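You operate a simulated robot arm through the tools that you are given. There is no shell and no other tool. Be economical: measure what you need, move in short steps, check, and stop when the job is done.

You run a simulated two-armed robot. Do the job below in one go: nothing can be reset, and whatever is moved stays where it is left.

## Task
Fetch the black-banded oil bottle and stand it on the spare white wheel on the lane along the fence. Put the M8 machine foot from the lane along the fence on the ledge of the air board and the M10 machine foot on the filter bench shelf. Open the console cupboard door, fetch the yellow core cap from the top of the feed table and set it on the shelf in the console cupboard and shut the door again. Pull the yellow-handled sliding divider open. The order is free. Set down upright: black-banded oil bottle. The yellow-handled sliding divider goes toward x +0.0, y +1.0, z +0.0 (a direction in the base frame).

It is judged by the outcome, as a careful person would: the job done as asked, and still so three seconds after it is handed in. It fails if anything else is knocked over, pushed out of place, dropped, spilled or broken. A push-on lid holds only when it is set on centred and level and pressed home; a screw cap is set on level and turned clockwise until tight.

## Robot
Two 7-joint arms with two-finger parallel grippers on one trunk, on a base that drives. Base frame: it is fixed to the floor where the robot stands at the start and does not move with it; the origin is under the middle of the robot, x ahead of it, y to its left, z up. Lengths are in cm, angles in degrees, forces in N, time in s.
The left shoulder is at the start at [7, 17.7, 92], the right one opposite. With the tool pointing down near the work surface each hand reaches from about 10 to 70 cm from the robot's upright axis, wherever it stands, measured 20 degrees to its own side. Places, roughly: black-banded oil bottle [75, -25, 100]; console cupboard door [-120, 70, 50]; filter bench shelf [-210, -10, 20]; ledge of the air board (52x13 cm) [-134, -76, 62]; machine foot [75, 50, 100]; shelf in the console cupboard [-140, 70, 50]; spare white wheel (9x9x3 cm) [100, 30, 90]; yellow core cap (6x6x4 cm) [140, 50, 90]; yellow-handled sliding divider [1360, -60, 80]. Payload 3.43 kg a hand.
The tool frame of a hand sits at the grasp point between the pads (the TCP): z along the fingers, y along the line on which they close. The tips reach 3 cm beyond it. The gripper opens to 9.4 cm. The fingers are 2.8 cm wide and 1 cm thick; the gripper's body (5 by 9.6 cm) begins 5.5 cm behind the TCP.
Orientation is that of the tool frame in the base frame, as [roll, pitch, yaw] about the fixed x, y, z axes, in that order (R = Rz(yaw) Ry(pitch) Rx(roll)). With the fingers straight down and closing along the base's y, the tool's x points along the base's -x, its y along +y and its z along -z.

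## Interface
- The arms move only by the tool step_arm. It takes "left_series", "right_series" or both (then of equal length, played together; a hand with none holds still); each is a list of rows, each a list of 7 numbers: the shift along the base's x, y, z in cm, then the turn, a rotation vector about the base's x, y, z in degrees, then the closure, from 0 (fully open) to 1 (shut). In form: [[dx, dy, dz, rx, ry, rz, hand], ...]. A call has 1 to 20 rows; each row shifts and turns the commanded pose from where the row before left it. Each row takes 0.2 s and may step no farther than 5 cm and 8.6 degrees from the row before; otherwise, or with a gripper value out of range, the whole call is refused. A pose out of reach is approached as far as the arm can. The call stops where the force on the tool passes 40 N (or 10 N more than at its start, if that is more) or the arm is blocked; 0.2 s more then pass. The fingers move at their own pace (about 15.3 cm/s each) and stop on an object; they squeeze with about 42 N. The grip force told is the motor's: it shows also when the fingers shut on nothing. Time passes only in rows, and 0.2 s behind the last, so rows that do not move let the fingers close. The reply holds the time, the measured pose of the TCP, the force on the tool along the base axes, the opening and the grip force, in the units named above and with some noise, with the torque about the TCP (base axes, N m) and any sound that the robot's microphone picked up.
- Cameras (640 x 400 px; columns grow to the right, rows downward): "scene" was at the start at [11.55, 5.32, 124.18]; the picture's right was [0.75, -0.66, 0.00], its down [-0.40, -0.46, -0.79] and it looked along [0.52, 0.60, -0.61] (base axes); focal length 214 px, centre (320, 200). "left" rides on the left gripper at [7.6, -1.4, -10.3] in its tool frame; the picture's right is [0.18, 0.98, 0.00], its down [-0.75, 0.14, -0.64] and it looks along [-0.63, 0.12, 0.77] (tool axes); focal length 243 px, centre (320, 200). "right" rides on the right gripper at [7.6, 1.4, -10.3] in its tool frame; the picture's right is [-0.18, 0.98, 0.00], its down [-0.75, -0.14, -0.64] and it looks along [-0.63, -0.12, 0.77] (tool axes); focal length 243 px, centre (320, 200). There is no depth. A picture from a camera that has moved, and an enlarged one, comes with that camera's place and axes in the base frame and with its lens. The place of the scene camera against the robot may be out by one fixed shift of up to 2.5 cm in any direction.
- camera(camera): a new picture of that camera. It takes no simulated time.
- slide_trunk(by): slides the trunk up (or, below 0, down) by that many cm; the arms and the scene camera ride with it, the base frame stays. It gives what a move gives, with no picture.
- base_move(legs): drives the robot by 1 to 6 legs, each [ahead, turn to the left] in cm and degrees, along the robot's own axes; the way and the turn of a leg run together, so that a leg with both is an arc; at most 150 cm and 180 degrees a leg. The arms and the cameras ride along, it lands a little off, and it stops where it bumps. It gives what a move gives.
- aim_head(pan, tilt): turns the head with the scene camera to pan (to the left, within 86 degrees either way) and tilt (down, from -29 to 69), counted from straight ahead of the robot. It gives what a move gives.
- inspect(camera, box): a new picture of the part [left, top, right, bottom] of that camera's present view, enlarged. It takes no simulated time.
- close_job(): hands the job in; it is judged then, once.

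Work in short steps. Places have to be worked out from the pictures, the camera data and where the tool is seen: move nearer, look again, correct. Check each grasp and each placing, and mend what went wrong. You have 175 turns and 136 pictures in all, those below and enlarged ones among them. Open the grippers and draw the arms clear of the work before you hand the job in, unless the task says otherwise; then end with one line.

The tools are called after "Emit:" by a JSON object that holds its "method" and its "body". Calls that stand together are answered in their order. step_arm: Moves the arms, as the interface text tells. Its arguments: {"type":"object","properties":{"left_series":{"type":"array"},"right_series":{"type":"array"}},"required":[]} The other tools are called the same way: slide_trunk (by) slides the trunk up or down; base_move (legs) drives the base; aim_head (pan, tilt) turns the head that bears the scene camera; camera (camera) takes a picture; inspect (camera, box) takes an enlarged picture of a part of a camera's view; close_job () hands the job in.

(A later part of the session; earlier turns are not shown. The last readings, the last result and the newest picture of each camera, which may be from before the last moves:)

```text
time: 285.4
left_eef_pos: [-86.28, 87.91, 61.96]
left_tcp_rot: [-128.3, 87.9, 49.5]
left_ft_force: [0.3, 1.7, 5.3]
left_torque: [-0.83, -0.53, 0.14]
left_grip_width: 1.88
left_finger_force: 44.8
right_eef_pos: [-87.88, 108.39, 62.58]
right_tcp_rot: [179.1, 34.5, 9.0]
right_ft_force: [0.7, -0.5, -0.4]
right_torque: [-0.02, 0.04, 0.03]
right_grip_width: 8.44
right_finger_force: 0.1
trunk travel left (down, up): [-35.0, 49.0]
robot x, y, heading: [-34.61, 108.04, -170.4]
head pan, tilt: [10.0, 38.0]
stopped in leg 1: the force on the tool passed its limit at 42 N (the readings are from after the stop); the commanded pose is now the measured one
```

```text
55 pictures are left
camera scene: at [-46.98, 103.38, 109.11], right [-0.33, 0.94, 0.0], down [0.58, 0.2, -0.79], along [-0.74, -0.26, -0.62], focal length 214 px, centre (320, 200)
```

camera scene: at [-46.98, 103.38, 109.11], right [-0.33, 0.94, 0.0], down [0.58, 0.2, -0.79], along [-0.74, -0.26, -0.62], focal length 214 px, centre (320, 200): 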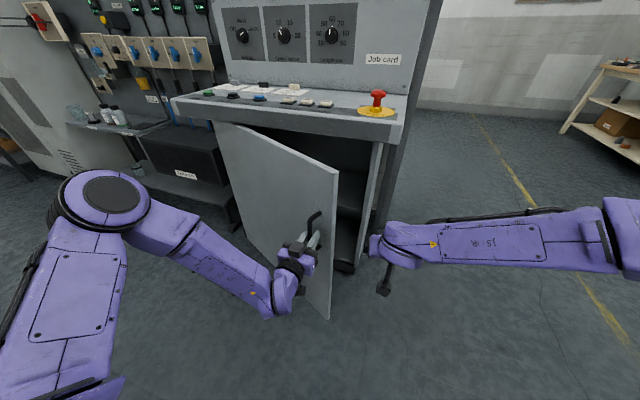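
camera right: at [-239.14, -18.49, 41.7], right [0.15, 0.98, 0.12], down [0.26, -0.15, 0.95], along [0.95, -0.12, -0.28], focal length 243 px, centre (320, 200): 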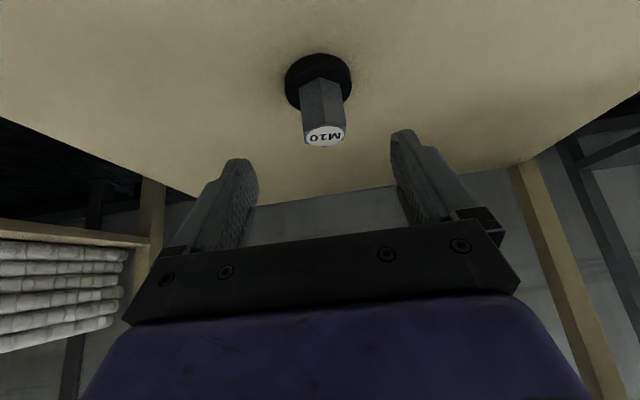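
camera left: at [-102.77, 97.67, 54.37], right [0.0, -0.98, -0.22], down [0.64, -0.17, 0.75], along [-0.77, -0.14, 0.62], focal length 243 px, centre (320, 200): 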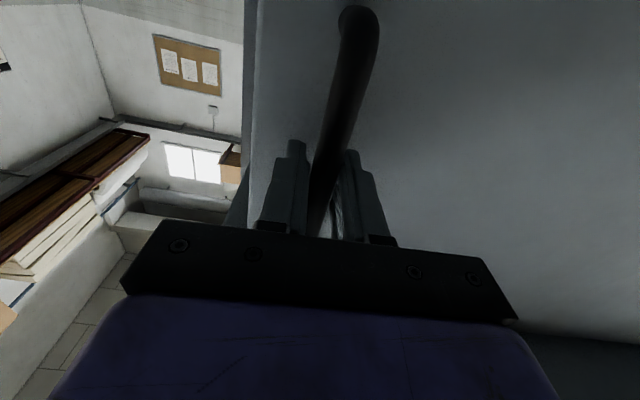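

Door ~37° open. I release the handle, back the base 14 cm, and then will use the right hand inside the door to swing it further.

Emit:
{"method": "step_arm", "body": {"left_series": [[0, 0, 0, 0, 0, 0, 0.5], [0, 0, 0, 0, 0, 0, 0], [0, 0, 0, 0, 0, 0, 0], [0, 0, 0, 0, 0, 0, 0]]}}

Emit:
{"method": "base_move", "body": {"legs": [[-14, 0], [0, -9]]}}

Emit:
{"method": "step_arm", "body": {"right_series": [[0, 0, 0, 0, 7.5, 0, 0.9], [0, 0, 0, 0, 7.5, 0, 1], [-2, 0, 0, 0, 7.5, 0, 1], [-3, 0, -1, 0, 7.5, 0, 1], [-3, 0, -1, 0, 7.5, 0, 1], [-3, 0, 0, 0, 7.5, 0, 1], [0, 0, 0, 0, 0, 0, 1]]}}

Emit:
{"method": "camera", "body": {"camera": "scene"}}

```text
time: 286.4
left_eef_pos: [-86.26, 87.84, 61.91]
left_tcp_rot: [-129.1, 87.6, 48.8]
left_ft_force: [-0.8, 0.0, 1.0]
left_torque: [0.02, 0.01, -0.01]
left_grip_width: 9.39
left_finger_force: 0.0
right_eef_pos: [-87.83, 108.27, 62.51]
right_tcp_rot: [179.2, 34.5, 9.0]
right_ft_force: [-0.6, 0.5, -0.1]
right_torque: [0.02, -0.01, -0.01]
right_grip_width: 8.47
right_finger_force: 0.1
trunk travel left (down, up): [-35.0, 49.0]
robot x, y, heading: [-34.93, 108.37, -170.4]
head pan, tilt: [10.0, 38.0]
```

```text
time: 288.4
left_eef_pos: [-74.91, 98.6, 61.99]
left_tcp_rot: [-129.6, 87.8, 39.3]
left_ft_force: [0.8, 0.6, 0.0]
left_torque: [-0.02, 0.02, 0.02]
left_grip_width: 9.43
left_finger_force: 0.1
right_eef_pos: [-73.3, 118.88, 62.47]
right_tcp_rot: [179.0, 34.5, 0.0]
right_ft_force: [0.8, 0.1, -0.2]
right_torque: [-0.04, -0.02, -0.01]
right_grip_width: 8.48
right_finger_force: 0.0
trunk travel left (down, up): [-35.0, 49.0]
robot x, y, heading: [-21.2, 110.75, -179.3]
head pan, tilt: [10.0, 38.0]
```

```text
time: 290.0
left_eef_pos: [-74.87, 98.55, 62.08]
left_tcp_rot: [-128.9, 87.7, 40.1]
left_ft_force: [0.5, -0.4, -0.1]
left_torque: [-0.02, 0.0, 0.01]
left_grip_width: 9.41
left_finger_force: 0.1
right_eef_pos: [-84.5, 119.0, 60.49]
right_tcp_rot: [178.9, 79.6, -0.1]
right_ft_force: [0.3, -0.3, 0.6]
right_torque: [-0.01, 0.03, -0.04]
right_grip_width: 0.0
right_finger_force: 32.8
trunk travel left (down, up): [-35.0, 49.0]
robot x, y, heading: [-21.22, 110.43, -179.7]
head pan, tilt: [10.0, 38.0]
```

```text
54 pictures are left
camera scene: at [-33.57, 107.71, 109.09], right [-0.18, 0.98, 0.0], down [0.61, 0.11, -0.79], along [-0.77, -0.14, -0.62], focal length 214 px, centre (320, 200)
```

scene: 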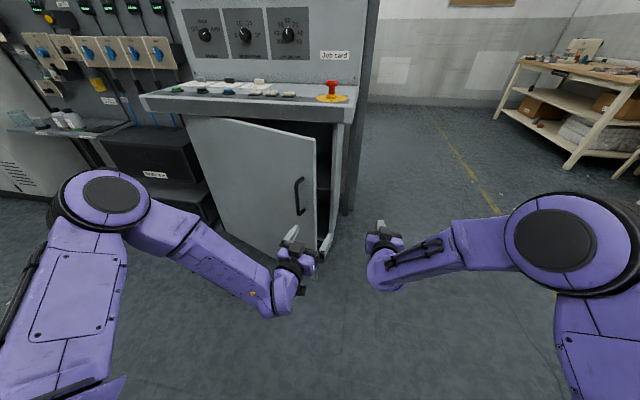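

Use the left hand (already horizontal, on the inner side of the door edge): close it and extend past the edge, then sweep.

Emit:
{"method": "step_arm", "body": {"left_series": [[-3, 0.5, 0, 0, 0, 0, 1], [-4, 0.5, 0, 0, 0, 0, 1], [-4, 0, 0, 0, 0, 0, 1], [-4, 0, 0, 0, 0, 0, 1], [-4, 0, 0, 0, 0, 0, 1], [0, 0, 0, 0, 0, 0, 1]]}}

Emit:
{"method": "camera", "body": {"camera": "scene"}}

```text
time: 291.4
left_eef_pos: [-92.71, 102.85, 63.45]
left_tcp_rot: [-135.9, 87.7, 33.7]
left_ft_force: [0.1, -0.5, 0.5]
left_torque: [0.02, -0.01, 0.02]
left_grip_width: 0.0
left_finger_force: 32.8
left hand out of reach, approached as far as the arm can: row 2, 3, 4, 5
right_eef_pos: [-84.48, 118.91, 60.46]
right_tcp_rot: [179.2, 79.5, 0.0]
right_ft_force: [0.2, -0.3, -0.3]
right_torque: [-0.03, -0.02, 0.02]
right_grip_width: 0.0
right_finger_force: 33.1
trunk travel left (down, up): [-35.0, 49.0]
robot x, y, heading: [-20.99, 110.75, -179.5]
head pan, tilt: [10.0, 38.0]
```

```text
53 pictures are left
camera scene: at [-33.57, 107.7, 109.09], right [-0.18, 0.98, 0.0], down [0.61, 0.11, -0.79], along [-0.77, -0.14, -0.62], focal length 214 px, centre (320, 200)
```

scene: 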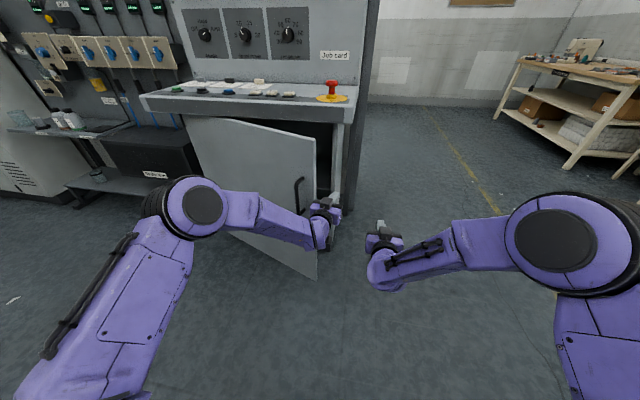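

The left forearm would jam against the door's outside; use the right hand instead. Retract the left hand, then bring the right one in past the edge.

Emit:
{"method": "step_arm", "body": {"left_series": [[4, 0, 0, 0, 0, 0, 1], [4, 0, 0, 0, 0, 0, 1], [4, -0.5, 0, 0, 0, 0, 1], [4, -0.5, 0, 0, 0, 0, 1], [4, -1, 0, 0, 0, 0, 1], [2, -1, 0, 0, 0, 0, 1], [0, 0, 0, 0, 0, 0, 1], [0, 0, 0, 0, 0, 0, 1], [0, 0, 0, 0, 0, 0, 1], [0, 0, 0, 0, 0, 0, 1]], "right_series": [[0, 0, 0, 0, 0, 0, 1], [0, 0, 0, 0, 0, 0, 1], [0, 0, 0, 0, 0, 0, 1], [-3, 0, 0, 0, 0, 0, 1], [-3, 0, 0, 0, 0, 0, 1], [-3, 0, 0, 0, 0, 0, 1], [-3, -2, 0, 0, 0, 0, 1], [0, -4, 0, 0, 0, 0, 1], [0, -4, 0, 0, 0, 0, 1], [0, -3, 0, 0, 0, 0, 1]]}}

Emit:
{"method": "camera", "body": {"camera": "scene"}}

```text
time: 293.6
left_eef_pos: [-70.49, 99.98, 63.43]
left_tcp_rot: [-128.8, 87.7, 40.1]
left_ft_force: [0.2, 0.0, -0.3]
left_torque: [-0.03, 0.04, 0.03]
left_grip_width: 0.02
left_finger_force: 33.1
right_eef_pos: [-96.35, 105.74, 60.62]
right_tcp_rot: [179.3, 79.6, 0.1]
right_ft_force: [-0.5, -0.6, -0.3]
right_torque: [-0.01, 0.0, 0.03]
right_grip_width: 0.0
right_finger_force: 33.3
trunk travel left (down, up): [-35.0, 49.0]
robot x, y, heading: [-21.25, 110.57, -179.7]
head pan, tilt: [10.0, 38.0]
```

```text
52 pictures are left
camera scene: at [-33.59, 107.68, 109.09], right [-0.18, 0.98, 0.0], down [0.61, 0.11, -0.79], along [-0.77, -0.14, -0.62], focal length 214 px, centre (320, 200)
```

scene: 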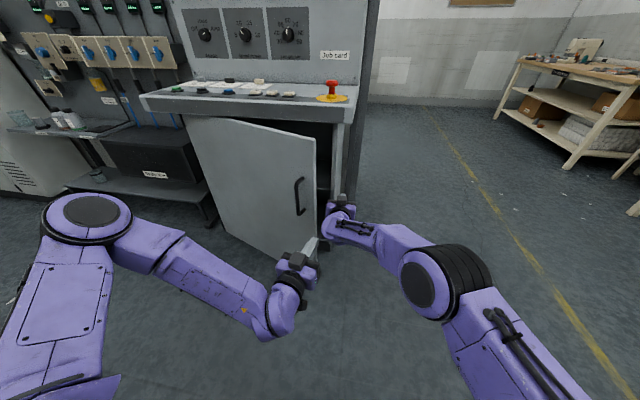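

Sweep by turning the base left in two legs.

Emit:
{"method": "base_move", "body": {"legs": [[0, 20], [0, 22]]}}

Emit:
{"method": "camera", "body": {"camera": "scene"}}

```text
time: 294.6
left_eef_pos: [-69.0, 94.19, 63.56]
left_tcp_rot: [-129.5, 87.9, 46.2]
left_ft_force: [0.2, 1.0, 0.6]
left_torque: [0.0, -0.03, 0.01]
left_grip_width: 0.0
left_finger_force: 32.6
right_eef_pos: [-95.67, 97.88, 60.5]
right_tcp_rot: [178.8, 79.6, 5.1]
right_ft_force: [-0.4, -1.0, 0.3]
right_torque: [0.01, -0.02, 0.01]
right_grip_width: 0.01
right_finger_force: 33.3
trunk travel left (down, up): [-35.0, 49.0]
robot x, y, heading: [-20.98, 110.51, -173.0]
head pan, tilt: [10.0, 38.0]
stopped in leg 1: the force on the tool passed its limit at 87 N (the readings are from after the stop); the commanded pose is now the measured one
```

```text
51 pictures are left
camera scene: at [-33.33, 106.17, 109.09], right [-0.29, 0.96, 0.0], down [0.59, 0.18, -0.79], along [-0.75, -0.23, -0.62], focal length 214 px, centre (320, 200)
```

scene: 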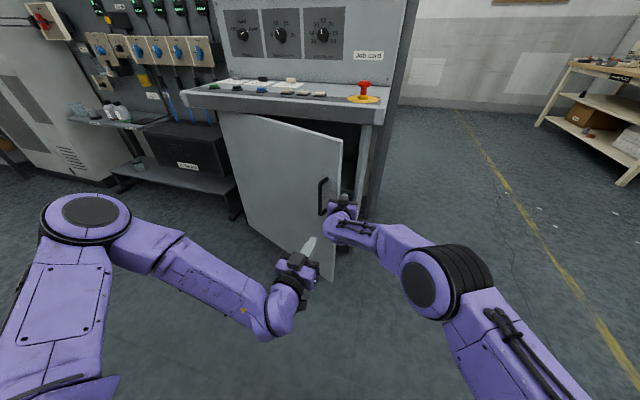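

Impact force was from the base's speed. I push with slow arm steps instead.

Emit:
{"method": "step_arm", "body": {"right_series": [[0, -1, 0, 0, 0, 0, 1], [0, -1, 0, 0, 0, 0, 1], [0.3, -1.5, 0, 0, 0, 0, 1], [0.5, -1.5, 0, 0, 0, 0, 1], [0.5, -1.5, 0, 0, 0, 0, 1], [0.7, -1.5, 0, 0, 0, 0, 1], [0.8, -1.5, 0, 0, 0, 0, 1], [0.8, -1.5, 0, 0, 0, 0, 1], [1, -1.5, 0, 0, 0, 0, 1], [1, -1.5, 0, 0, 0, 0, 1], [1, -1.5, 0, 0, 0, 0, 1], [1, -1.5, 0, 0, 0, 0, 1], [0, 0, 0, 0, 0, 0, 1]]}}

Emit:
{"method": "camera", "body": {"camera": "scene"}}

```text
time: 295.1
left_eef_pos: [-69.01, 94.45, 63.69]
left_tcp_rot: [-129.0, 87.9, 46.4]
left_ft_force: [-0.9, 0.5, 0.6]
left_torque: [-0.04, 0.02, -0.04]
left_grip_width: 0.03
left_finger_force: 32.8
right_eef_pos: [-96.09, 97.62, 60.51]
right_tcp_rot: [178.9, 79.8, 3.9]
right_ft_force: [5.9, 15.9, 3.3]
right_torque: [0.17, -0.14, 0.29]
right_grip_width: 0.0
right_finger_force: 33.1
trunk travel left (down, up): [-35.0, 49.0]
robot x, y, heading: [-20.94, 110.43, -173.5]
head pan, tilt: [10.0, 38.0]
stopped in row 2 (right hand): the force on the tool passed its limit at 48 N (the readings are from after the stop); the commanded pose is now the measured one
```

```text
50 pictures are left
camera scene: at [-33.2, 106.34, 109.12], right [-0.28, 0.96, 0.0], down [0.59, 0.17, -0.79], along [-0.76, -0.22, -0.61], focal length 214 px, centre (320, 200)
```

scene: 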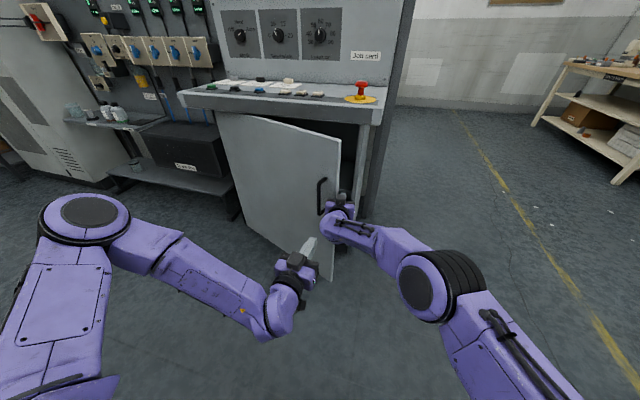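

Pushing on the edge jams. I retreat, move closer, and turn the right hand to point in -y so the fingers can go behind the door and pull it in +x.

Emit:
{"method": "step_arm", "body": {"right_series": [[2, 4, 0, 0, 0, 0, 1], [2, 4, 0, 0, 0, 0, 1], [2, 4, 0, 0, 0, 0, 1], [0, 0, 0, 0, 0, 0, 1]]}}

Emit:
{"method": "base_move", "body": {"legs": [[8, -6]]}}

Emit:
{"method": "step_arm", "body": {"right_series": [[0, 1, 0, 0, 0, 8, 1], [0, 1, 0, 0, 0, 8, 1], [0, 1, 0, 0, 0, 8, 1], [0, 0, 0, 0, 0, 8, 1], [0, 0, 0, 0, 0, 8, 1], [0, 0, 0, 0, 0, 8, 1], [0, 0, 0, 0, 0, 8, 1], [0, 0, 0, 0, 0, 8, 1], [0, 0, 0, 0, 0, 8, 1], [0, 0, 0, 0, 0, 8, 1], [0, 0, 0, 0, 0, 0, 1]]}}

Emit:
{"method": "camera", "body": {"camera": "scene"}}

```text
time: 296.1
left_eef_pos: [-69.05, 94.48, 63.56]
left_tcp_rot: [-129.9, 87.8, 45.7]
left_ft_force: [0.6, -0.1, 0.4]
left_torque: [-0.01, -0.01, 0.01]
left_grip_width: 0.0
left_finger_force: 33.0
right_eef_pos: [-90.03, 109.51, 60.37]
right_tcp_rot: [178.9, 79.5, 4.2]
right_ft_force: [-0.3, -0.2, 0.0]
right_torque: [0.03, 0.02, 0.02]
right_grip_width: 0.01
right_finger_force: 33.4
trunk travel left (down, up): [-35.0, 49.0]
robot x, y, heading: [-20.82, 110.41, -173.5]
head pan, tilt: [10.0, 38.0]
```

```text
time: 297.2
left_eef_pos: [-78.53, 99.01, 63.37]
left_tcp_rot: [-131.1, 87.7, 38.5]
left_ft_force: [-0.6, 0.1, -0.6]
left_torque: [-0.01, 0.06, 0.01]
left_grip_width: 0.0
left_finger_force: 32.9
right_eef_pos: [-97.68, 116.28, 60.18]
right_tcp_rot: [179.0, 79.5, -1.7]
right_ft_force: [-0.9, 0.5, -0.3]
right_torque: [0.0, 0.0, -0.01]
right_grip_width: 0.0
right_finger_force: 32.9
trunk travel left (down, up): [-35.0, 49.0]
robot x, y, heading: [-29.0, 109.78, -179.5]
head pan, tilt: [10.0, 38.0]
```

```text
time: 299.6
left_eef_pos: [-78.44, 98.98, 63.5]
left_tcp_rot: [-129.7, 87.9, 39.8]
left_ft_force: [-0.3, -0.4, 0.4]
left_torque: [0.02, -0.01, 0.01]
left_grip_width: 0.0
left_finger_force: 33.1
right_eef_pos: [-97.67, 119.16, 60.18]
right_tcp_rot: [178.8, 79.5, 78.1]
right_ft_force: [-0.3, 0.6, -0.3]
right_torque: [0.01, 0.03, 0.02]
right_grip_width: 0.0
right_finger_force: 33.0
trunk travel left (down, up): [-35.0, 49.0]
robot x, y, heading: [-28.96, 110.0, -179.4]
head pan, tilt: [10.0, 38.0]
```

```text
49 pictures are left
camera scene: at [-41.55, 107.17, 109.09], right [-0.18, 0.98, 0.0], down [0.61, 0.11, -0.79], along [-0.77, -0.14, -0.62], focal length 214 px, centre (320, 200)
```

scene: 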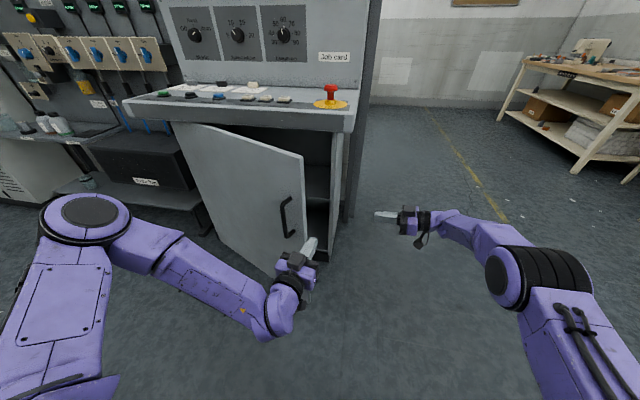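

Door edge is about (-97,92); the gap to the frame is ~20 cm. Move the right hand to x≈-107, insert in -y behind the door.

Emit:
{"method": "step_arm", "body": {"right_series": [[-3, 0, 0, 0, 0, 0, 1], [-3, 0, 0, 0, 0, 0, 1], [-3, 0, 0, 0, 0, 0, 1], [0, -4, 0, 0, 0, 0, 1], [0, -4, 0, 0, 0, 0, 1], [0, -4, 0, 0, 0, 0, 1], [0, -4, 0, 0, 0, 0, 1], [0, -4, 0, 0, 0, 0, 1], [0, -4, 0, 0, 0, 0, 1], [0, -4, 0, 0, 0, 0, 1], [0, 0, 0, 0, 0, 0, 1]]}}

Emit:
{"method": "camera", "body": {"camera": "scene"}}

```text
time: 302.0
left_eef_pos: [-78.43, 99.04, 63.46]
left_tcp_rot: [-130.2, 87.8, 39.1]
left_ft_force: [-0.2, 0.5, 0.0]
left_torque: [0.02, -0.01, 0.0]
left_grip_width: 0.0
left_finger_force: 33.3
right_eef_pos: [-96.06, 92.48, 60.52]
right_tcp_rot: [178.9, 79.7, 78.1]
right_ft_force: [-0.3, -0.5, 0.2]
right_torque: [-0.02, -0.01, -0.02]
right_grip_width: 0.01
right_finger_force: 32.8
right hand out of reach, approached as far as the arm can: row 2, 3, 6, 7, 8, 9, 10
trunk travel left (down, up): [-35.0, 49.0]
robot x, y, heading: [-28.63, 110.39, -179.5]
head pan, tilt: [10.0, 38.0]
```

```text
48 pictures are left
camera scene: at [-41.57, 107.2, 109.09], right [-0.18, 0.98, 0.0], down [0.61, 0.11, -0.79], along [-0.77, -0.14, -0.62], focal length 214 px, centre (320, 200)
```

scene: 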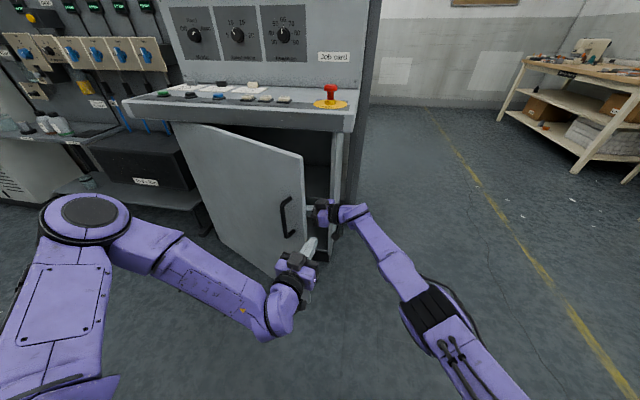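

Reach-limited; drive 6 cm closer, extend in -y a bit more, then pull +x slowly.

Emit:
{"method": "base_move", "body": {"legs": [[6, 0]]}}

Emit:
{"method": "step_arm", "body": {"right_series": [[0, -2, 0, 0, 0, 0, 1], [0, -2, 0, 0, 0, 0, 1], [0, -1, 0, 0, 0, 0, 1], [1, 0, 0, 0, 0, 0, 1], [1, 0, 0, 0, 0, 0, 1], [1, 0, 0, 0, 0, 0, 1], [1, 0, 0, 0, 0, 0, 1], [1, 0, 0, 0, 0, 0, 1], [1, 0, 0, 0, 0, 0, 1], [1, 0, 0, 0, 0, 0, 1], [1, 0, 0, 0, 0, 0, 1]]}}

Emit:
{"method": "camera", "body": {"camera": "scene"}}

```text
time: 302.9
left_eef_pos: [-84.59, 98.91, 63.42]
left_tcp_rot: [-130.5, 87.7, 39.0]
left_ft_force: [-0.7, 0.8, 0.5]
left_torque: [0.01, 0.04, 0.0]
left_grip_width: 0.0
left_finger_force: 32.7
right_eef_pos: [-102.16, 92.29, 60.37]
right_tcp_rot: [178.9, 79.6, 78.1]
right_ft_force: [-0.1, -0.5, 0.1]
right_torque: [-0.03, -0.05, 0.0]
right_grip_width: 0.0
right_finger_force: 32.3
trunk travel left (down, up): [-35.0, 49.0]
robot x, y, heading: [-35.18, 109.64, -179.3]
head pan, tilt: [10.0, 38.0]
```

```text
time: 305.4
left_eef_pos: [-84.44, 98.9, 63.55]
left_tcp_rot: [-129.5, 87.8, 39.9]
left_ft_force: [-0.6, -0.5, -0.4]
left_torque: [0.01, 0.06, -0.02]
left_grip_width: 0.0
left_finger_force: 33.2
right_eef_pos: [-92.89, 88.93, 60.88]
right_tcp_rot: [179.2, 79.6, 78.4]
right_ft_force: [-0.6, -0.4, -0.4]
right_torque: [0.0, 0.01, 0.01]
right_grip_width: 0.0
right_finger_force: 33.4
right hand out of reach, approached as far as the arm can: row 1, 2
trunk travel left (down, up): [-35.0, 49.0]
robot x, y, heading: [-34.88, 109.98, -179.2]
head pan, tilt: [10.0, 38.0]
```

```text
47 pictures are left
camera scene: at [-47.6, 107.09, 109.09], right [-0.18, 0.98, 0.0], down [0.61, 0.11, -0.79], along [-0.77, -0.14, -0.62], focal length 214 px, centre (320, 200)
```

scene: 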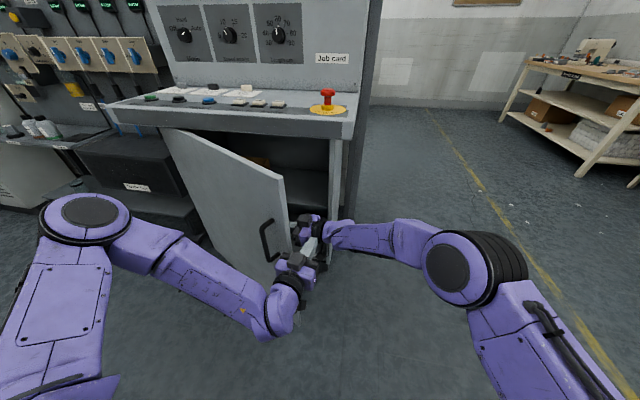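

The door is now ~45° open. Pull on by driving back, which keeps both hands' spacing.

Emit:
{"method": "base_move", "body": {"legs": [[-6, 0], [-6, 4]]}}

Emit:
{"method": "camera", "body": {"camera": "scene"}}

```text
time: 306.9
left_eef_pos: [-71.39, 95.97, 63.51]
left_tcp_rot: [-128.6, 87.8, 44.8]
left_ft_force: [-0.4, -0.3, -0.2]
left_torque: [0.01, -0.06, 0.05]
left_grip_width: 0.0
left_finger_force: 32.6
right_eef_pos: [-79.23, 85.32, 60.94]
right_tcp_rot: [179.5, 79.6, 82.5]
right_ft_force: [0.3, -0.4, -0.4]
right_torque: [-0.01, 0.0, -0.01]
right_grip_width: 0.0
right_finger_force: 32.5
trunk travel left (down, up): [-35.0, 49.0]
robot x, y, heading: [-22.55, 110.36, -175.2]
head pan, tilt: [10.0, 38.0]
```

```text
46 pictures are left
camera scene: at [-35.29, 106.47, 109.1], right [-0.25, 0.97, 0.0], down [0.6, 0.16, -0.79], along [-0.76, -0.2, -0.62], focal length 214 px, centre (320, 200)
```

scene: 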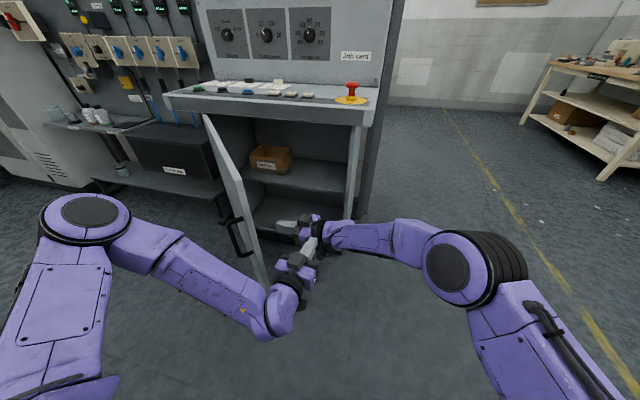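

Door is open ~75°. Zoom into the interior.

Emit:
{"method": "inspect", "body": {"camera": "scene", "box": [190, 90, 390, 260]}}

```text
2.35 times, centred on (290, 175) of scene
camera zoom: at [-35.29, 106.47, 109.1], right [-0.25, 0.97, 0.0], down [0.6, 0.16, -0.79], along [-0.76, -0.2, -0.62], focal length 505 px, centre (391, 259)
```

zoom: 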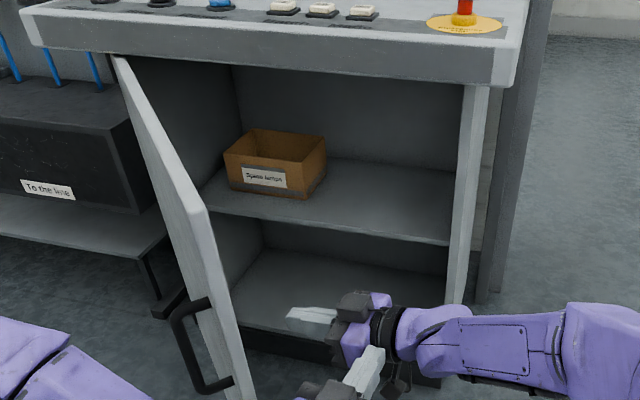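

Shelf z≈47 with free space at its right side (y≈70–95), ample headroom. Now withdraw the right hand in +y, raise the trunk and drive to the table's left side for the cap.

Emit:
{"method": "step_arm", "body": {"right_series": [[0, 3, 0, 0, 0, 0, 1], [1, 4, 0, 0, 0, 0, 1], [1, 4, 0, 0, 0, 0, 1], [1, 4, 0, 0, 0, 0, 1], [1, 4, 0, 0, 0, 0, 1]]}}

Emit:
{"method": "base_move", "body": {"legs": [[-20, 0]]}}

Emit:
{"method": "slide_trunk", "body": {"by": 36}}

Emit:
{"method": "base_move", "body": {"legs": [[0, -95], [45, 0], [0, -90], [150, 0], [0, -90]]}}

```text
time: 307.2
left_eef_pos: [-71.23, 96.69, 63.72]
left_tcp_rot: [-120.3, 87.5, 51.8]
left_ft_force: [3.0, 5.8, 1.2]
left_torque: [0.06, -0.02, -0.09]
left_grip_width: 0.0
left_finger_force: 32.8
right_eef_pos: [-78.86, 86.3, 61.26]
right_tcp_rot: [177.1, 80.2, 80.7]
right_ft_force: [-1.8, -5.4, -1.3]
right_torque: [-0.06, 0.08, -0.06]
right_grip_width: 0.01
right_finger_force: 32.9
trunk travel left (down, up): [-35.0, 49.0]
robot x, y, heading: [-22.44, 110.4, -175.5]
head pan, tilt: [10.0, 38.0]
stopped in row 1 (left hand): the force on the tool passed its limit at 64 N (the readings are from after the stop); the commanded pose is now the measured one
```

```text
time: 308.8
left_eef_pos: [-51.35, 98.26, 63.79]
left_tcp_rot: [-119.3, 87.6, 52.7]
left_ft_force: [2.3, 16.6, 2.1]
left_torque: [0.23, 0.02, -0.26]
left_grip_width: 0.0
left_finger_force: 33.0
right_eef_pos: [-59.07, 87.87, 61.19]
right_tcp_rot: [177.2, 80.1, 80.7]
right_ft_force: [-3.3, -17.0, -1.7]
right_torque: [-0.02, 0.12, -0.67]
right_grip_width: 0.0
right_finger_force: 33.6
trunk travel left (down, up): [-35.0, 49.0]
robot x, y, heading: [-3.23, 111.68, -175.6]
head pan, tilt: [10.0, 38.0]
```

```text
time: 312.3
left_eef_pos: [-51.47, 98.4, 99.76]
left_tcp_rot: [-119.9, 87.5, 52.1]
left_ft_force: [0.7, 9.1, 1.1]
left_torque: [0.11, -0.01, -0.13]
left_grip_width: 0.02
left_finger_force: 32.7
right_eef_pos: [-59.21, 87.94, 97.11]
right_tcp_rot: [176.8, 80.0, 80.5]
right_ft_force: [-0.9, -9.1, -1.6]
right_torque: [-0.05, 0.09, -0.43]
right_grip_width: 0.0
right_finger_force: 32.5
trunk travel left (down, up): [-71.0, 13.0]
robot x, y, heading: [-2.88, 111.65, -175.4]
head pan, tilt: [10.0, 38.0]
```

```text
time: 333.8
left_eef_pos: [156.69, 105.54, 99.66]
left_tcp_rot: [-120.4, 87.5, 136.8]
left_ft_force: [-9.7, 2.6, 2.5]
left_torque: [-0.06, 0.1, -0.19]
left_grip_width: 0.02
left_finger_force: 33.0
right_eef_pos: [166.52, 97.21, 97.22]
right_tcp_rot: [176.9, 80.0, 165.9]
right_ft_force: [9.8, -2.1, -2.6]
right_torque: [-0.14, -0.15, -0.43]
right_grip_width: 0.0
right_finger_force: 32.6
trunk travel left (down, up): [-71.0, 13.0]
robot x, y, heading: [147.24, 154.96, -90.4]
head pan, tilt: [10.0, 38.0]
```

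The two hands touch. I move the right hand forward away from the left, then to the right side, and unwind its yaw.

Emit:
{"method": "step_arm", "body": {"right_series": [[0, -3, 0, 0, 0, 0, 1], [0, -3, 0, 0, 0, 0, 1], [-3, 0, 0, 0, 0, 0, 1], [-4, 0, 0, 0, 0, 0, 1], [-4, 0, 0, 0, 0, -8, 1], [-4, 0, 0, 0, 0, -8, 1], [-4, 0, 1, 0, 0, -8, 1], [-4, 0, 1, 0, 0, -8, 1], [0, 0, 1, 0, 0, -8, 0.5], [0, 0, 1, 0, 0, -8, 0], [0, 0, 1, 0, 0, -8, 0], [0, 0, 1, 0, 0, -8, 0], [0, 0, 0, 0, 0, -8, 0], [0, 0, 0, 0, 0, -4, 0]]}}

Emit:
{"method": "camera", "body": {"camera": "scene"}}

```text
time: 337.0
left_eef_pos: [156.57, 105.56, 99.69]
left_tcp_rot: [-121.5, 87.5, 135.9]
left_ft_force: [0.4, 0.3, 0.6]
left_torque: [0.01, -0.05, -0.01]
left_grip_width: 0.0
left_finger_force: 32.7
right_eef_pos: [140.81, 91.22, 98.15]
right_tcp_rot: [167.1, 73.6, 77.0]
right_ft_force: [-0.5, -0.7, 0.2]
right_torque: [0.02, -0.03, -0.02]
right_grip_width: 9.41
right_finger_force: 0.0
trunk travel left (down, up): [-71.0, 13.0]
robot x, y, heading: [146.92, 154.8, -89.9]
head pan, tilt: [10.0, 38.0]
stopped in row 14 (right hand): the arm was blocked; the commanded pose is now the measured one
```

```text
44 pictures are left
camera scene: at [149.33, 140.17, 145.09], right [-0.99, -0.17, 0.0], down [-0.1, 0.61, -0.79], along [0.13, -0.78, -0.62], focal length 214 px, centre (320, 200)
```

scene: 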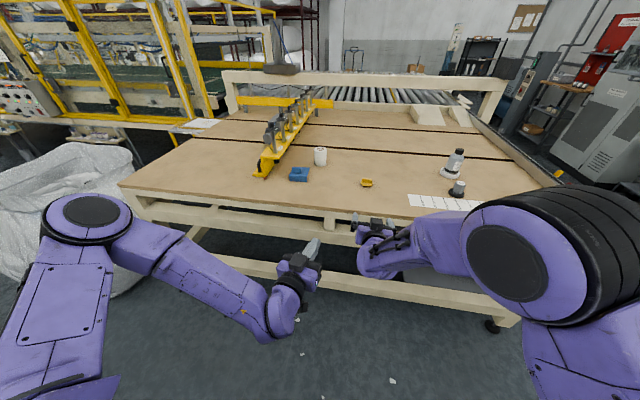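

Now tilt the right fingers down toward ~40° from vertical and raise the hand.

Emit:
{"method": "step_arm", "body": {"right_series": [[0, 0, 2, 8, 0, 0, 0], [0, 0, 2, 8, 0, 0, 0], [0, 0, 2, 8, 0, 0, 0], [0, 0, 2, 8, 0, 0, 0], [0, 0, 0, 0, 0, 0, 0]]}}

```text
time: 338.2
left_eef_pos: [156.56, 105.58, 99.77]
left_tcp_rot: [-120.7, 87.5, 136.7]
left_ft_force: [0.1, -0.2, 0.6]
left_torque: [0.0, -0.01, -0.01]
left_grip_width: 0.02
left_finger_force: 33.0
right_eef_pos: [141.2, 91.05, 104.84]
right_tcp_rot: [176.7, 48.0, 85.1]
right_ft_force: [-0.1, 0.6, 0.1]
right_torque: [0.02, -0.03, 0.0]
right_grip_width: 9.42
right_finger_force: 0.0
right hand out of reach, approached as far as the arm can: row 3, 4
trunk travel left (down, up): [-71.0, 13.0]
robot x, y, heading: [146.98, 154.83, -90.3]
head pan, tilt: [10.0, 38.0]
```

Level the yaw, and drive 37 cm closer so the right hand is near the cap; then view.

Emit:
{"method": "step_arm", "body": {"right_series": [[0, 0, 0, 3, 0, 5, 0], [0, 0, 0, 3, 0, 0, 0], [0, 0, 0, 0, 0, 0, 0]]}}

Emit:
{"method": "base_move", "body": {"legs": [[36, 0]]}}

Emit:
{"method": "camera", "body": {"camera": "right"}}

Emit:
{"method": "inspect", "body": {"camera": "scene", "box": [260, 120, 420, 240]}}

```text
time: 339.0
left_eef_pos: [156.7, 105.47, 99.78]
left_tcp_rot: [-120.0, 87.5, 137.3]
left_ft_force: [-0.4, 0.6, 0.2]
left_torque: [-0.02, -0.03, -0.01]
left_grip_width: 0.02
left_finger_force: 32.5
right_eef_pos: [141.11, 91.17, 104.82]
right_tcp_rot: [176.9, 42.2, 90.1]
right_ft_force: [0.3, 0.8, 0.3]
right_torque: [0.01, 0.0, 0.01]
right_grip_width: 9.39
right_finger_force: 0.0
trunk travel left (down, up): [-71.0, 13.0]
robot x, y, heading: [147.15, 154.95, -90.3]
head pan, tilt: [10.0, 38.0]
```

```text
time: 341.3
left_eef_pos: [156.54, 69.58, 99.67]
left_tcp_rot: [-120.5, 87.5, 136.9]
left_ft_force: [1.5, 0.0, -0.3]
left_torque: [-0.01, 0.01, -0.03]
left_grip_width: 0.03
left_finger_force: 32.9
right_eef_pos: [141.08, 55.17, 104.86]
right_tcp_rot: [176.8, 42.2, 90.1]
right_ft_force: [-1.2, 0.2, -0.1]
right_torque: [0.01, 0.01, -0.01]
right_grip_width: 9.4
right_finger_force: 0.2
trunk travel left (down, up): [-71.0, 13.0]
robot x, y, heading: [146.95, 118.95, -90.3]
head pan, tilt: [10.0, 38.0]
```

```text
43 pictures are left
camera right: at [141.96, 67.7, 107.37], right [0.98, -0.1, 0.16], down [-0.18, -0.13, 0.98], along [-0.07, -0.99, -0.15], focal length 243 px, centre (320, 200)
```

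right: 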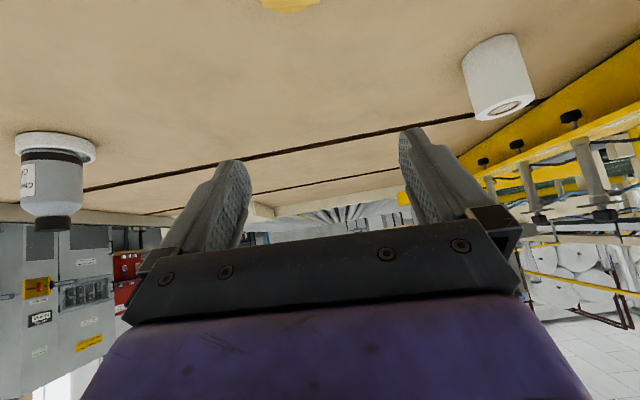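

```text
3.33 times, centred on (340, 180) of scene
camera zoom: at [149.26, 104.22, 145.09], right [-0.99, -0.17, 0.0], down [-0.11, 0.61, -0.79], along [0.14, -0.78, -0.62], focal length 715 px, centre (253, 267)
```

zoom: 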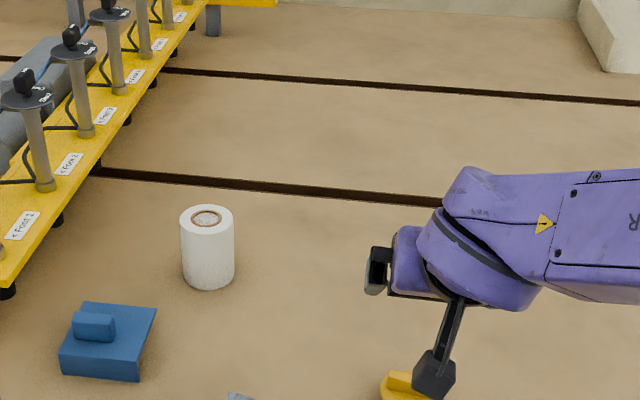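

Cap is near (142,50.5), just out of view; retreat 6 cm to see it.

Emit:
{"method": "step_arm", "body": {"right_series": [[0.5, 4, 0, 0, 0, 0, 0], [0.5, 4, -2, 0, 0, 0, 0], [0, 2, -2, 0, 0, 0, 0], [0, 0, 0, 0, 0, 0, 0]]}}

Emit:
{"method": "camera", "body": {"camera": "right"}}

```text
time: 342.3
left_eef_pos: [156.67, 69.6, 99.72]
left_tcp_rot: [-120.3, 87.5, 137.0]
left_ft_force: [-0.2, 0.1, -0.2]
left_torque: [0.03, 0.01, -0.01]
left_grip_width: 0.0
left_finger_force: 32.9
right_eef_pos: [141.93, 65.16, 100.72]
right_tcp_rot: [176.8, 42.3, 90.1]
right_ft_force: [-0.4, 0.2, -0.8]
right_torque: [-0.01, -0.01, 0.01]
right_grip_width: 9.42
right_finger_force: 0.1
trunk travel left (down, up): [-71.0, 13.0]
robot x, y, heading: [146.95, 119.37, -90.2]
head pan, tilt: [10.0, 38.0]
```

```text
41 pictures are left
camera right: at [142.98, 77.78, 103.36], right [0.98, -0.1, 0.16], down [-0.18, -0.13, 0.98], along [-0.07, -0.99, -0.15], focal length 243 px, centre (320, 200)
```

right: 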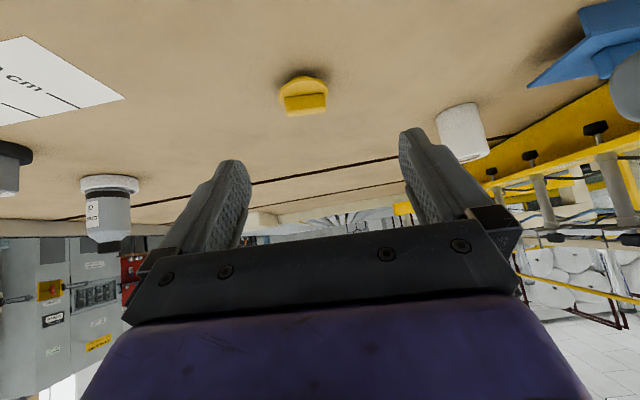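

Cap at (141.3,51), its grip block lying across (5 cm). Correct the small roll, move above and descend to z≈93 first.

Emit:
{"method": "step_arm", "body": {"right_series": [[-0.2, -4, 0, 0, 2.4, -2.1, 0], [-0.2, -4, 0, 0, 0, 0, 0], [0, -4, -1, 0, 0, 0, 0], [0, -1, -3, 0, 0, 0, 0], [0, 0, -3, 0, 0, 0, 0], [0, 0, 0, 0, 0, 0, 0]]}}

Emit:
{"method": "camera", "body": {"camera": "right"}}

```text
time: 343.7
left_eef_pos: [156.65, 69.67, 99.69]
left_tcp_rot: [-120.6, 87.5, 136.8]
left_ft_force: [-0.3, -0.1, 0.2]
left_torque: [0.0, 0.0, 0.0]
left_grip_width: 0.02
left_finger_force: 33.8
right_eef_pos: [141.51, 52.21, 93.7]
right_tcp_rot: [-179.8, 42.2, 90.2]
right_ft_force: [-0.6, 0.2, -0.1]
right_torque: [-0.02, 0.0, 0.03]
right_grip_width: 9.41
right_finger_force: 0.0
trunk travel left (down, up): [-71.0, 13.0]
robot x, y, heading: [146.84, 118.47, -90.1]
head pan, tilt: [10.0, 38.0]
```

```text
40 pictures are left
camera right: at [143.08, 64.71, 96.29], right [0.98, -0.13, 0.12], down [-0.14, -0.13, 0.98], along [-0.12, -0.98, -0.14], focal length 243 px, centre (320, 200)
```

right: 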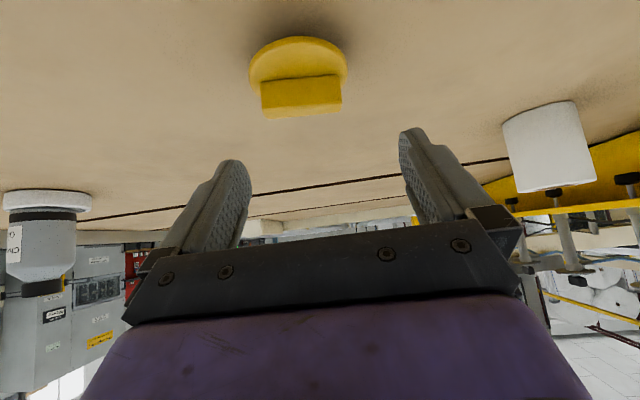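

Cap centre (141.1,49.6). Shift and descend to z≈89, close.

Emit:
{"method": "step_arm", "body": {"right_series": [[-0.3, -1.5, -1.5, 0, 0, 0, 0], [0, 0, -1.7, 0, 0, 0, 0], [0, 0, -1.4, 0, 0, 0, 0], [0, 0, 0, 0, 0, 0, 0.3], [0, 0, 0, 0, 0, 0, 1], [0, 0, 0, 0, 0, 0, 1], [0, 0, 0, 0, 0, 0, 1]]}}

Emit:
{"method": "camera", "body": {"camera": "right"}}

```text
time: 345.3
left_eef_pos: [156.51, 69.63, 99.67]
left_tcp_rot: [-120.8, 87.5, 136.6]
left_ft_force: [-0.4, -1.5, 0.2]
left_torque: [0.0, 0.03, -0.01]
left_grip_width: 0.0
left_finger_force: 33.2
right_eef_pos: [141.37, 50.64, 89.02]
right_tcp_rot: [-179.9, 42.1, 90.2]
right_ft_force: [-0.3, -0.3, -0.1]
right_torque: [-0.01, -0.01, -0.01]
right_grip_width: 5.14
right_finger_force: 42.0
trunk travel left (down, up): [-71.0, 13.0]
robot x, y, heading: [146.9, 118.85, -90.2]
head pan, tilt: [10.0, 38.0]
```

```text
39 pictures are left
camera right: at [142.83, 63.17, 91.77], right [0.98, -0.13, 0.12], down [-0.14, -0.13, 0.98], along [-0.12, -0.98, -0.15], focal length 243 px, centre (320, 200)
```

right: 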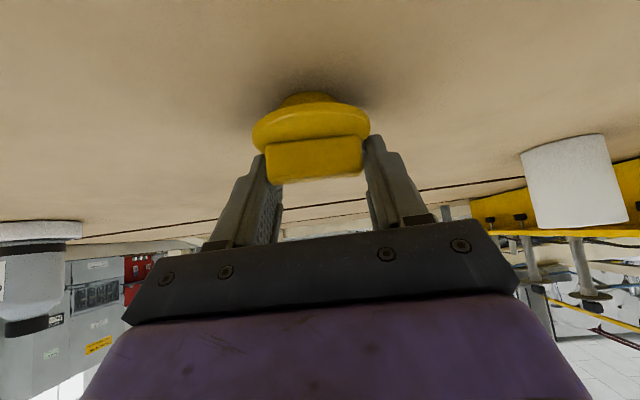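

Cap is gripped by its block (5.1 cm). Lift it and draw back, while folding the left hand up into a high, fingers-down pose out of the way.

Emit:
{"method": "step_arm", "body": {"right_series": [[0, 0, 2, 0, 0, 0, 1], [0, 0, 3, 0, 0, 0, 1], [0, 0, 4, 0, 0, 0, 1], [0, 1, 3, 0, 0, 0, 1], [0, 2, 1, 0, 0, 0, 1], [0, 2, 0, 0, 0, 0, 1], [0, 2, 0, 0, 0, 0, 1], [0, 2, 0, 0, 0, 0, 1], [0, 2, 0, 0, 0, 0, 1], [0, 2, 0, 0, 0, 0, 1], [0, 0, 0, 0, 0, 0, 1]], "left_series": [[3, 1.3, 3.3, 8, 0, 0, 1], [3, 1.3, 3.3, 8, 0, 0, 1], [3, 1.3, 3.3, 8, 0, 0, 1], [3, 1.3, 3.3, 8, 0, 0, 1], [3, 1.3, 3.3, 8, 0, 0, 1], [3, 1.3, 3.3, 8, 0, 0, 1], [3, 1.3, 3.3, 8, 0, 0, 1], [3, 1.3, 3.3, 8, 0, 0, 1], [3, 1.3, 3.3, 8, 0, 0, 1], [3, 1.3, 3.3, 8, 0, 0, 1], [0, 0, 0, 0, 0, 0, 1]]}}

```text
time: 347.7
left_eef_pos: [186.08, 79.48, 132.49]
left_tcp_rot: [-167.2, 8.2, 91.9]
left_ft_force: [0.3, -0.5, -0.6]
left_torque: [-0.01, 0.0, 0.01]
left_grip_width: 0.0
left_finger_force: 33.1
left hand out of reach, approached as far as the arm can: row 1, 2, 3
right_eef_pos: [141.37, 63.78, 102.28]
right_tcp_rot: [-179.9, 42.0, 90.2]
right_ft_force: [0.0, -0.5, -0.5]
right_torque: [0.0, -0.03, -0.01]
right_grip_width: 5.13
right_finger_force: 42.2
trunk travel left (down, up): [-71.0, 13.0]
robot x, y, heading: [147.24, 118.97, -90.2]
head pan, tilt: [10.0, 38.0]
```

Drive toward the cupboard on a diagonal (-150° heading) and stop short to look.

Emit:
{"method": "base_move", "body": {"legs": [[-36, 0], [0, -90], [126, 0], [0, 30], [45, 0]]}}

Emit:
{"method": "slide_trunk", "body": {"by": -28}}

Emit:
{"method": "aim_head", "body": {"pan": 0, "tilt": 35}}

Emit:
{"method": "camera", "body": {"camera": "scene"}}

```text
time: 363.6
left_eef_pos: [-35.3, 81.14, 132.44]
left_tcp_rot: [-167.1, 8.3, 31.0]
left_ft_force: [0.2, -0.3, 0.0]
left_torque: [0.0, 0.01, -0.01]
left_grip_width: 0.0
left_finger_force: 33.3
right_eef_pos: [-70.74, 112.52, 102.16]
right_tcp_rot: [-179.8, 42.2, 29.3]
right_ft_force: [0.5, 0.4, -0.3]
right_torque: [0.01, 0.03, 0.02]
right_grip_width: 5.04
right_finger_force: 42.0
trunk travel left (down, up): [-71.0, 13.0]
robot x, y, heading: [-19.79, 134.33, -151.4]
head pan, tilt: [10.0, 38.0]
```

```text
time: 366.5
left_eef_pos: [-35.24, 81.17, 104.42]
left_tcp_rot: [-167.1, 8.3, 30.9]
left_ft_force: [0.2, 0.0, 0.4]
left_torque: [-0.01, 0.01, 0.01]
left_grip_width: 0.01
left_finger_force: 33.3
right_eef_pos: [-70.82, 112.46, 74.22]
right_tcp_rot: [-179.9, 42.1, 29.3]
right_ft_force: [0.5, 0.3, 0.3]
right_torque: [0.0, -0.01, 0.0]
right_grip_width: 5.04
right_finger_force: 42.0
trunk travel left (down, up): [-43.0, 41.0]
robot x, y, heading: [-19.82, 134.16, -151.3]
head pan, tilt: [10.0, 38.0]
```

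```text
time: 367.2
left_eef_pos: [-35.31, 81.27, 104.46]
left_tcp_rot: [-167.1, 8.3, 30.9]
left_ft_force: [-0.3, 0.1, 0.1]
left_torque: [0.04, 0.03, 0.01]
left_grip_width: 0.0
left_finger_force: 33.2
right_eef_pos: [-70.63, 112.47, 74.35]
right_tcp_rot: [-179.8, 42.1, 29.3]
right_ft_force: [0.6, 0.8, 0.3]
right_torque: [-0.03, -0.02, 0.02]
right_grip_width: 5.02
right_finger_force: 42.2
trunk travel left (down, up): [-43.0, 41.0]
robot x, y, heading: [-19.62, 134.29, -151.3]
head pan, tilt: [0.0, 35.0]
```

```text
38 pictures are left
camera scene: at [-31.03, 126.44, 117.54], right [-0.48, 0.88, 0.0], down [0.5, 0.28, -0.82], along [-0.72, -0.4, -0.57], focal length 214 px, centre (320, 200)
```

scene: 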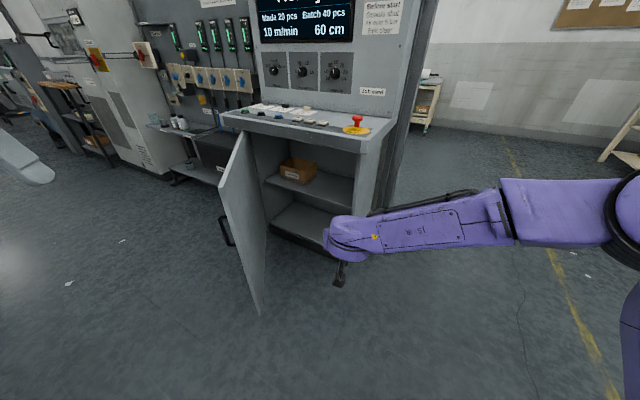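

Door stays open. Lower the right hand to z≈57 outside, then drive 46 cm in along the heading and check.

Emit:
{"method": "step_arm", "body": {"right_series": [[0, 0, -4, 0, 0, 0, 1], [0, 0, -4, 0, 0, 0, 1], [0, 0, -4, 0, 0, 0, 1], [0, 0, -4, 0, 0, 0, 1], [0, 0, -1, 0, 0, 0, 1], [0, 0, 0, 0, 0, 0, 1]]}}

Emit:
{"method": "base_move", "body": {"legs": [[44, 0]]}}

Emit:
{"method": "camera", "body": {"camera": "scene"}}

Emit:
{"method": "camera", "body": {"camera": "right"}}

```text
time: 368.6
left_eef_pos: [-35.31, 81.12, 104.38]
left_tcp_rot: [-167.1, 8.3, 30.9]
left_ft_force: [0.2, -0.7, -0.2]
left_torque: [0.0, -0.01, -0.03]
left_grip_width: 0.0
left_finger_force: 33.4
right_eef_pos: [-70.78, 112.57, 57.28]
right_tcp_rot: [-180.0, 42.1, 29.2]
right_ft_force: [0.2, -0.4, -0.3]
right_torque: [-0.01, 0.02, 0.0]
right_grip_width: 5.04
right_finger_force: 42.1
trunk travel left (down, up): [-43.0, 41.0]
robot x, y, heading: [-20.05, 134.25, -151.0]
head pan, tilt: [0.0, 35.0]
```

```text
time: 371.2
left_eef_pos: [-73.3, 60.11, 104.49]
left_tcp_rot: [-167.1, 8.3, 31.1]
left_ft_force: [-0.5, -0.5, -0.9]
left_torque: [0.01, -0.01, 0.02]
left_grip_width: 0.0
left_finger_force: 32.9
right_eef_pos: [-108.95, 91.33, 57.26]
right_tcp_rot: [-179.9, 42.1, 29.3]
right_ft_force: [-0.1, 0.5, -0.5]
right_torque: [0.01, 0.0, -0.02]
right_grip_width: 5.04
right_finger_force: 41.7
trunk travel left (down, up): [-43.0, 41.0]
robot x, y, heading: [-57.94, 113.07, -151.0]
head pan, tilt: [0.0, 35.0]
```

```text
37 pictures are left
camera scene: at [-69.17, 105.31, 117.54], right [-0.49, 0.87, 0.0], down [0.5, 0.28, -0.82], along [-0.72, -0.4, -0.57], focal length 214 px, centre (320, 200)
```

scene: 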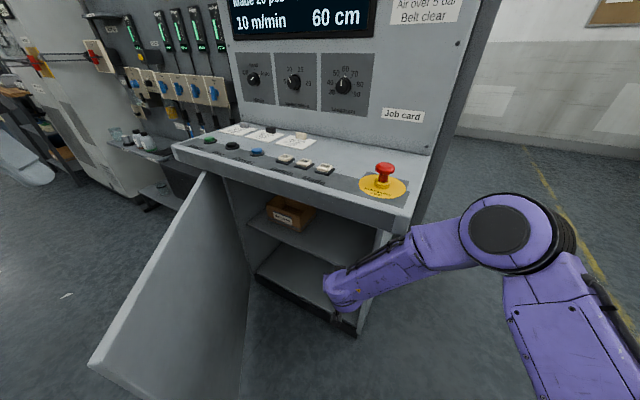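

```text
36 pictures are left
camera right: at [-97.19, 96.27, 59.83], right [0.36, -0.92, 0.12], down [-0.18, 0.06, 0.98], along [-0.91, -0.38, -0.15], focal length 243 px, centre (320, 200)
```

right: 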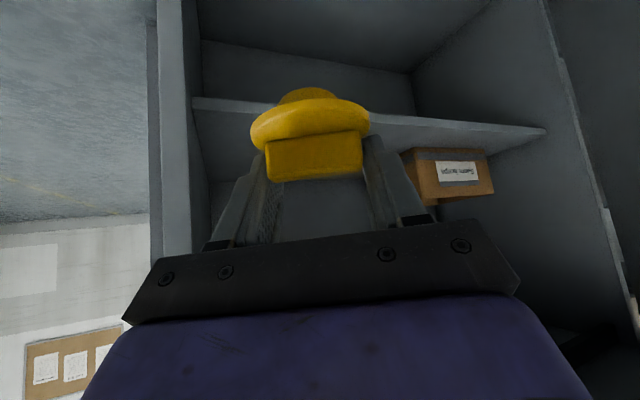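

Shelf is z≈46 and the way is free. Lower to z≈54, then move in diagonally to about (-124,78).

Emit:
{"method": "step_arm", "body": {"right_series": [[0, 0, -3, 0, 0, 0, 1], [-2, -2, 0, 0, 0, 0, 1], [-2, -2, 0, 0, 0, 0, 1], [-2, -2, 0, 0, 0, 0, 1], [-2, -2, 0, 0, 0, 0, 1], [-2, -2, 0, 0, 0, 0, 1], [-2, -2, 0, 0, 0, 0, 1], [-2, -1, 0, 0, 0, 0, 1], [0, 0, 0, 0, 0, 0, 1]]}}

Emit:
{"method": "camera", "body": {"camera": "right"}}

Emit:
{"method": "camera", "body": {"camera": "scene"}}

```text
time: 373.2
left_eef_pos: [-73.4, 60.12, 104.42]
left_tcp_rot: [-167.1, 8.3, 31.0]
left_ft_force: [-0.4, -0.2, -0.6]
left_torque: [-0.03, 0.0, 0.03]
left_grip_width: 0.0
left_finger_force: 32.9
right_eef_pos: [-122.98, 78.48, 54.39]
right_tcp_rot: [-180.0, 42.1, 29.4]
right_ft_force: [0.7, -0.8, 0.7]
right_torque: [0.03, 0.02, -0.02]
right_grip_width: 5.01
right_finger_force: 41.5
trunk travel left (down, up): [-43.0, 41.0]
robot x, y, heading: [-57.91, 113.43, -150.9]
head pan, tilt: [0.0, 35.0]
```

```text
35 pictures are left
camera right: at [-111.21, 83.32, 56.88], right [0.36, -0.92, 0.12], down [-0.18, 0.06, 0.98], along [-0.91, -0.38, -0.15], focal length 243 px, centre (320, 200)
```

right: 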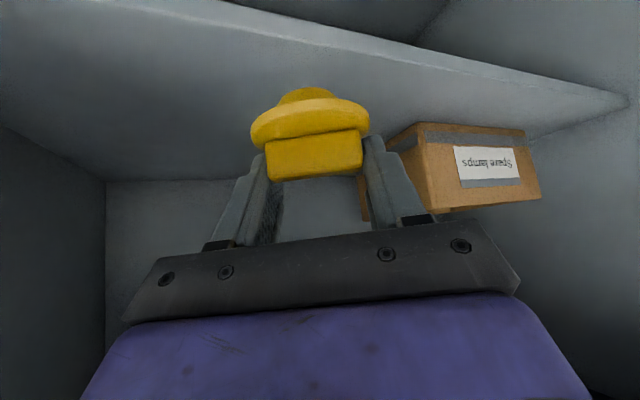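

```text
34 pictures are left
camera scene: at [-69.1, 105.35, 117.55], right [-0.48, 0.87, 0.0], down [0.5, 0.28, -0.82], along [-0.72, -0.4, -0.57], focal length 214 px, centre (320, 200)
```

scene: 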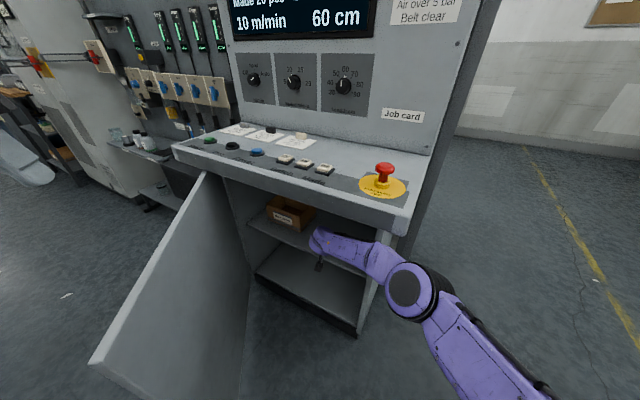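

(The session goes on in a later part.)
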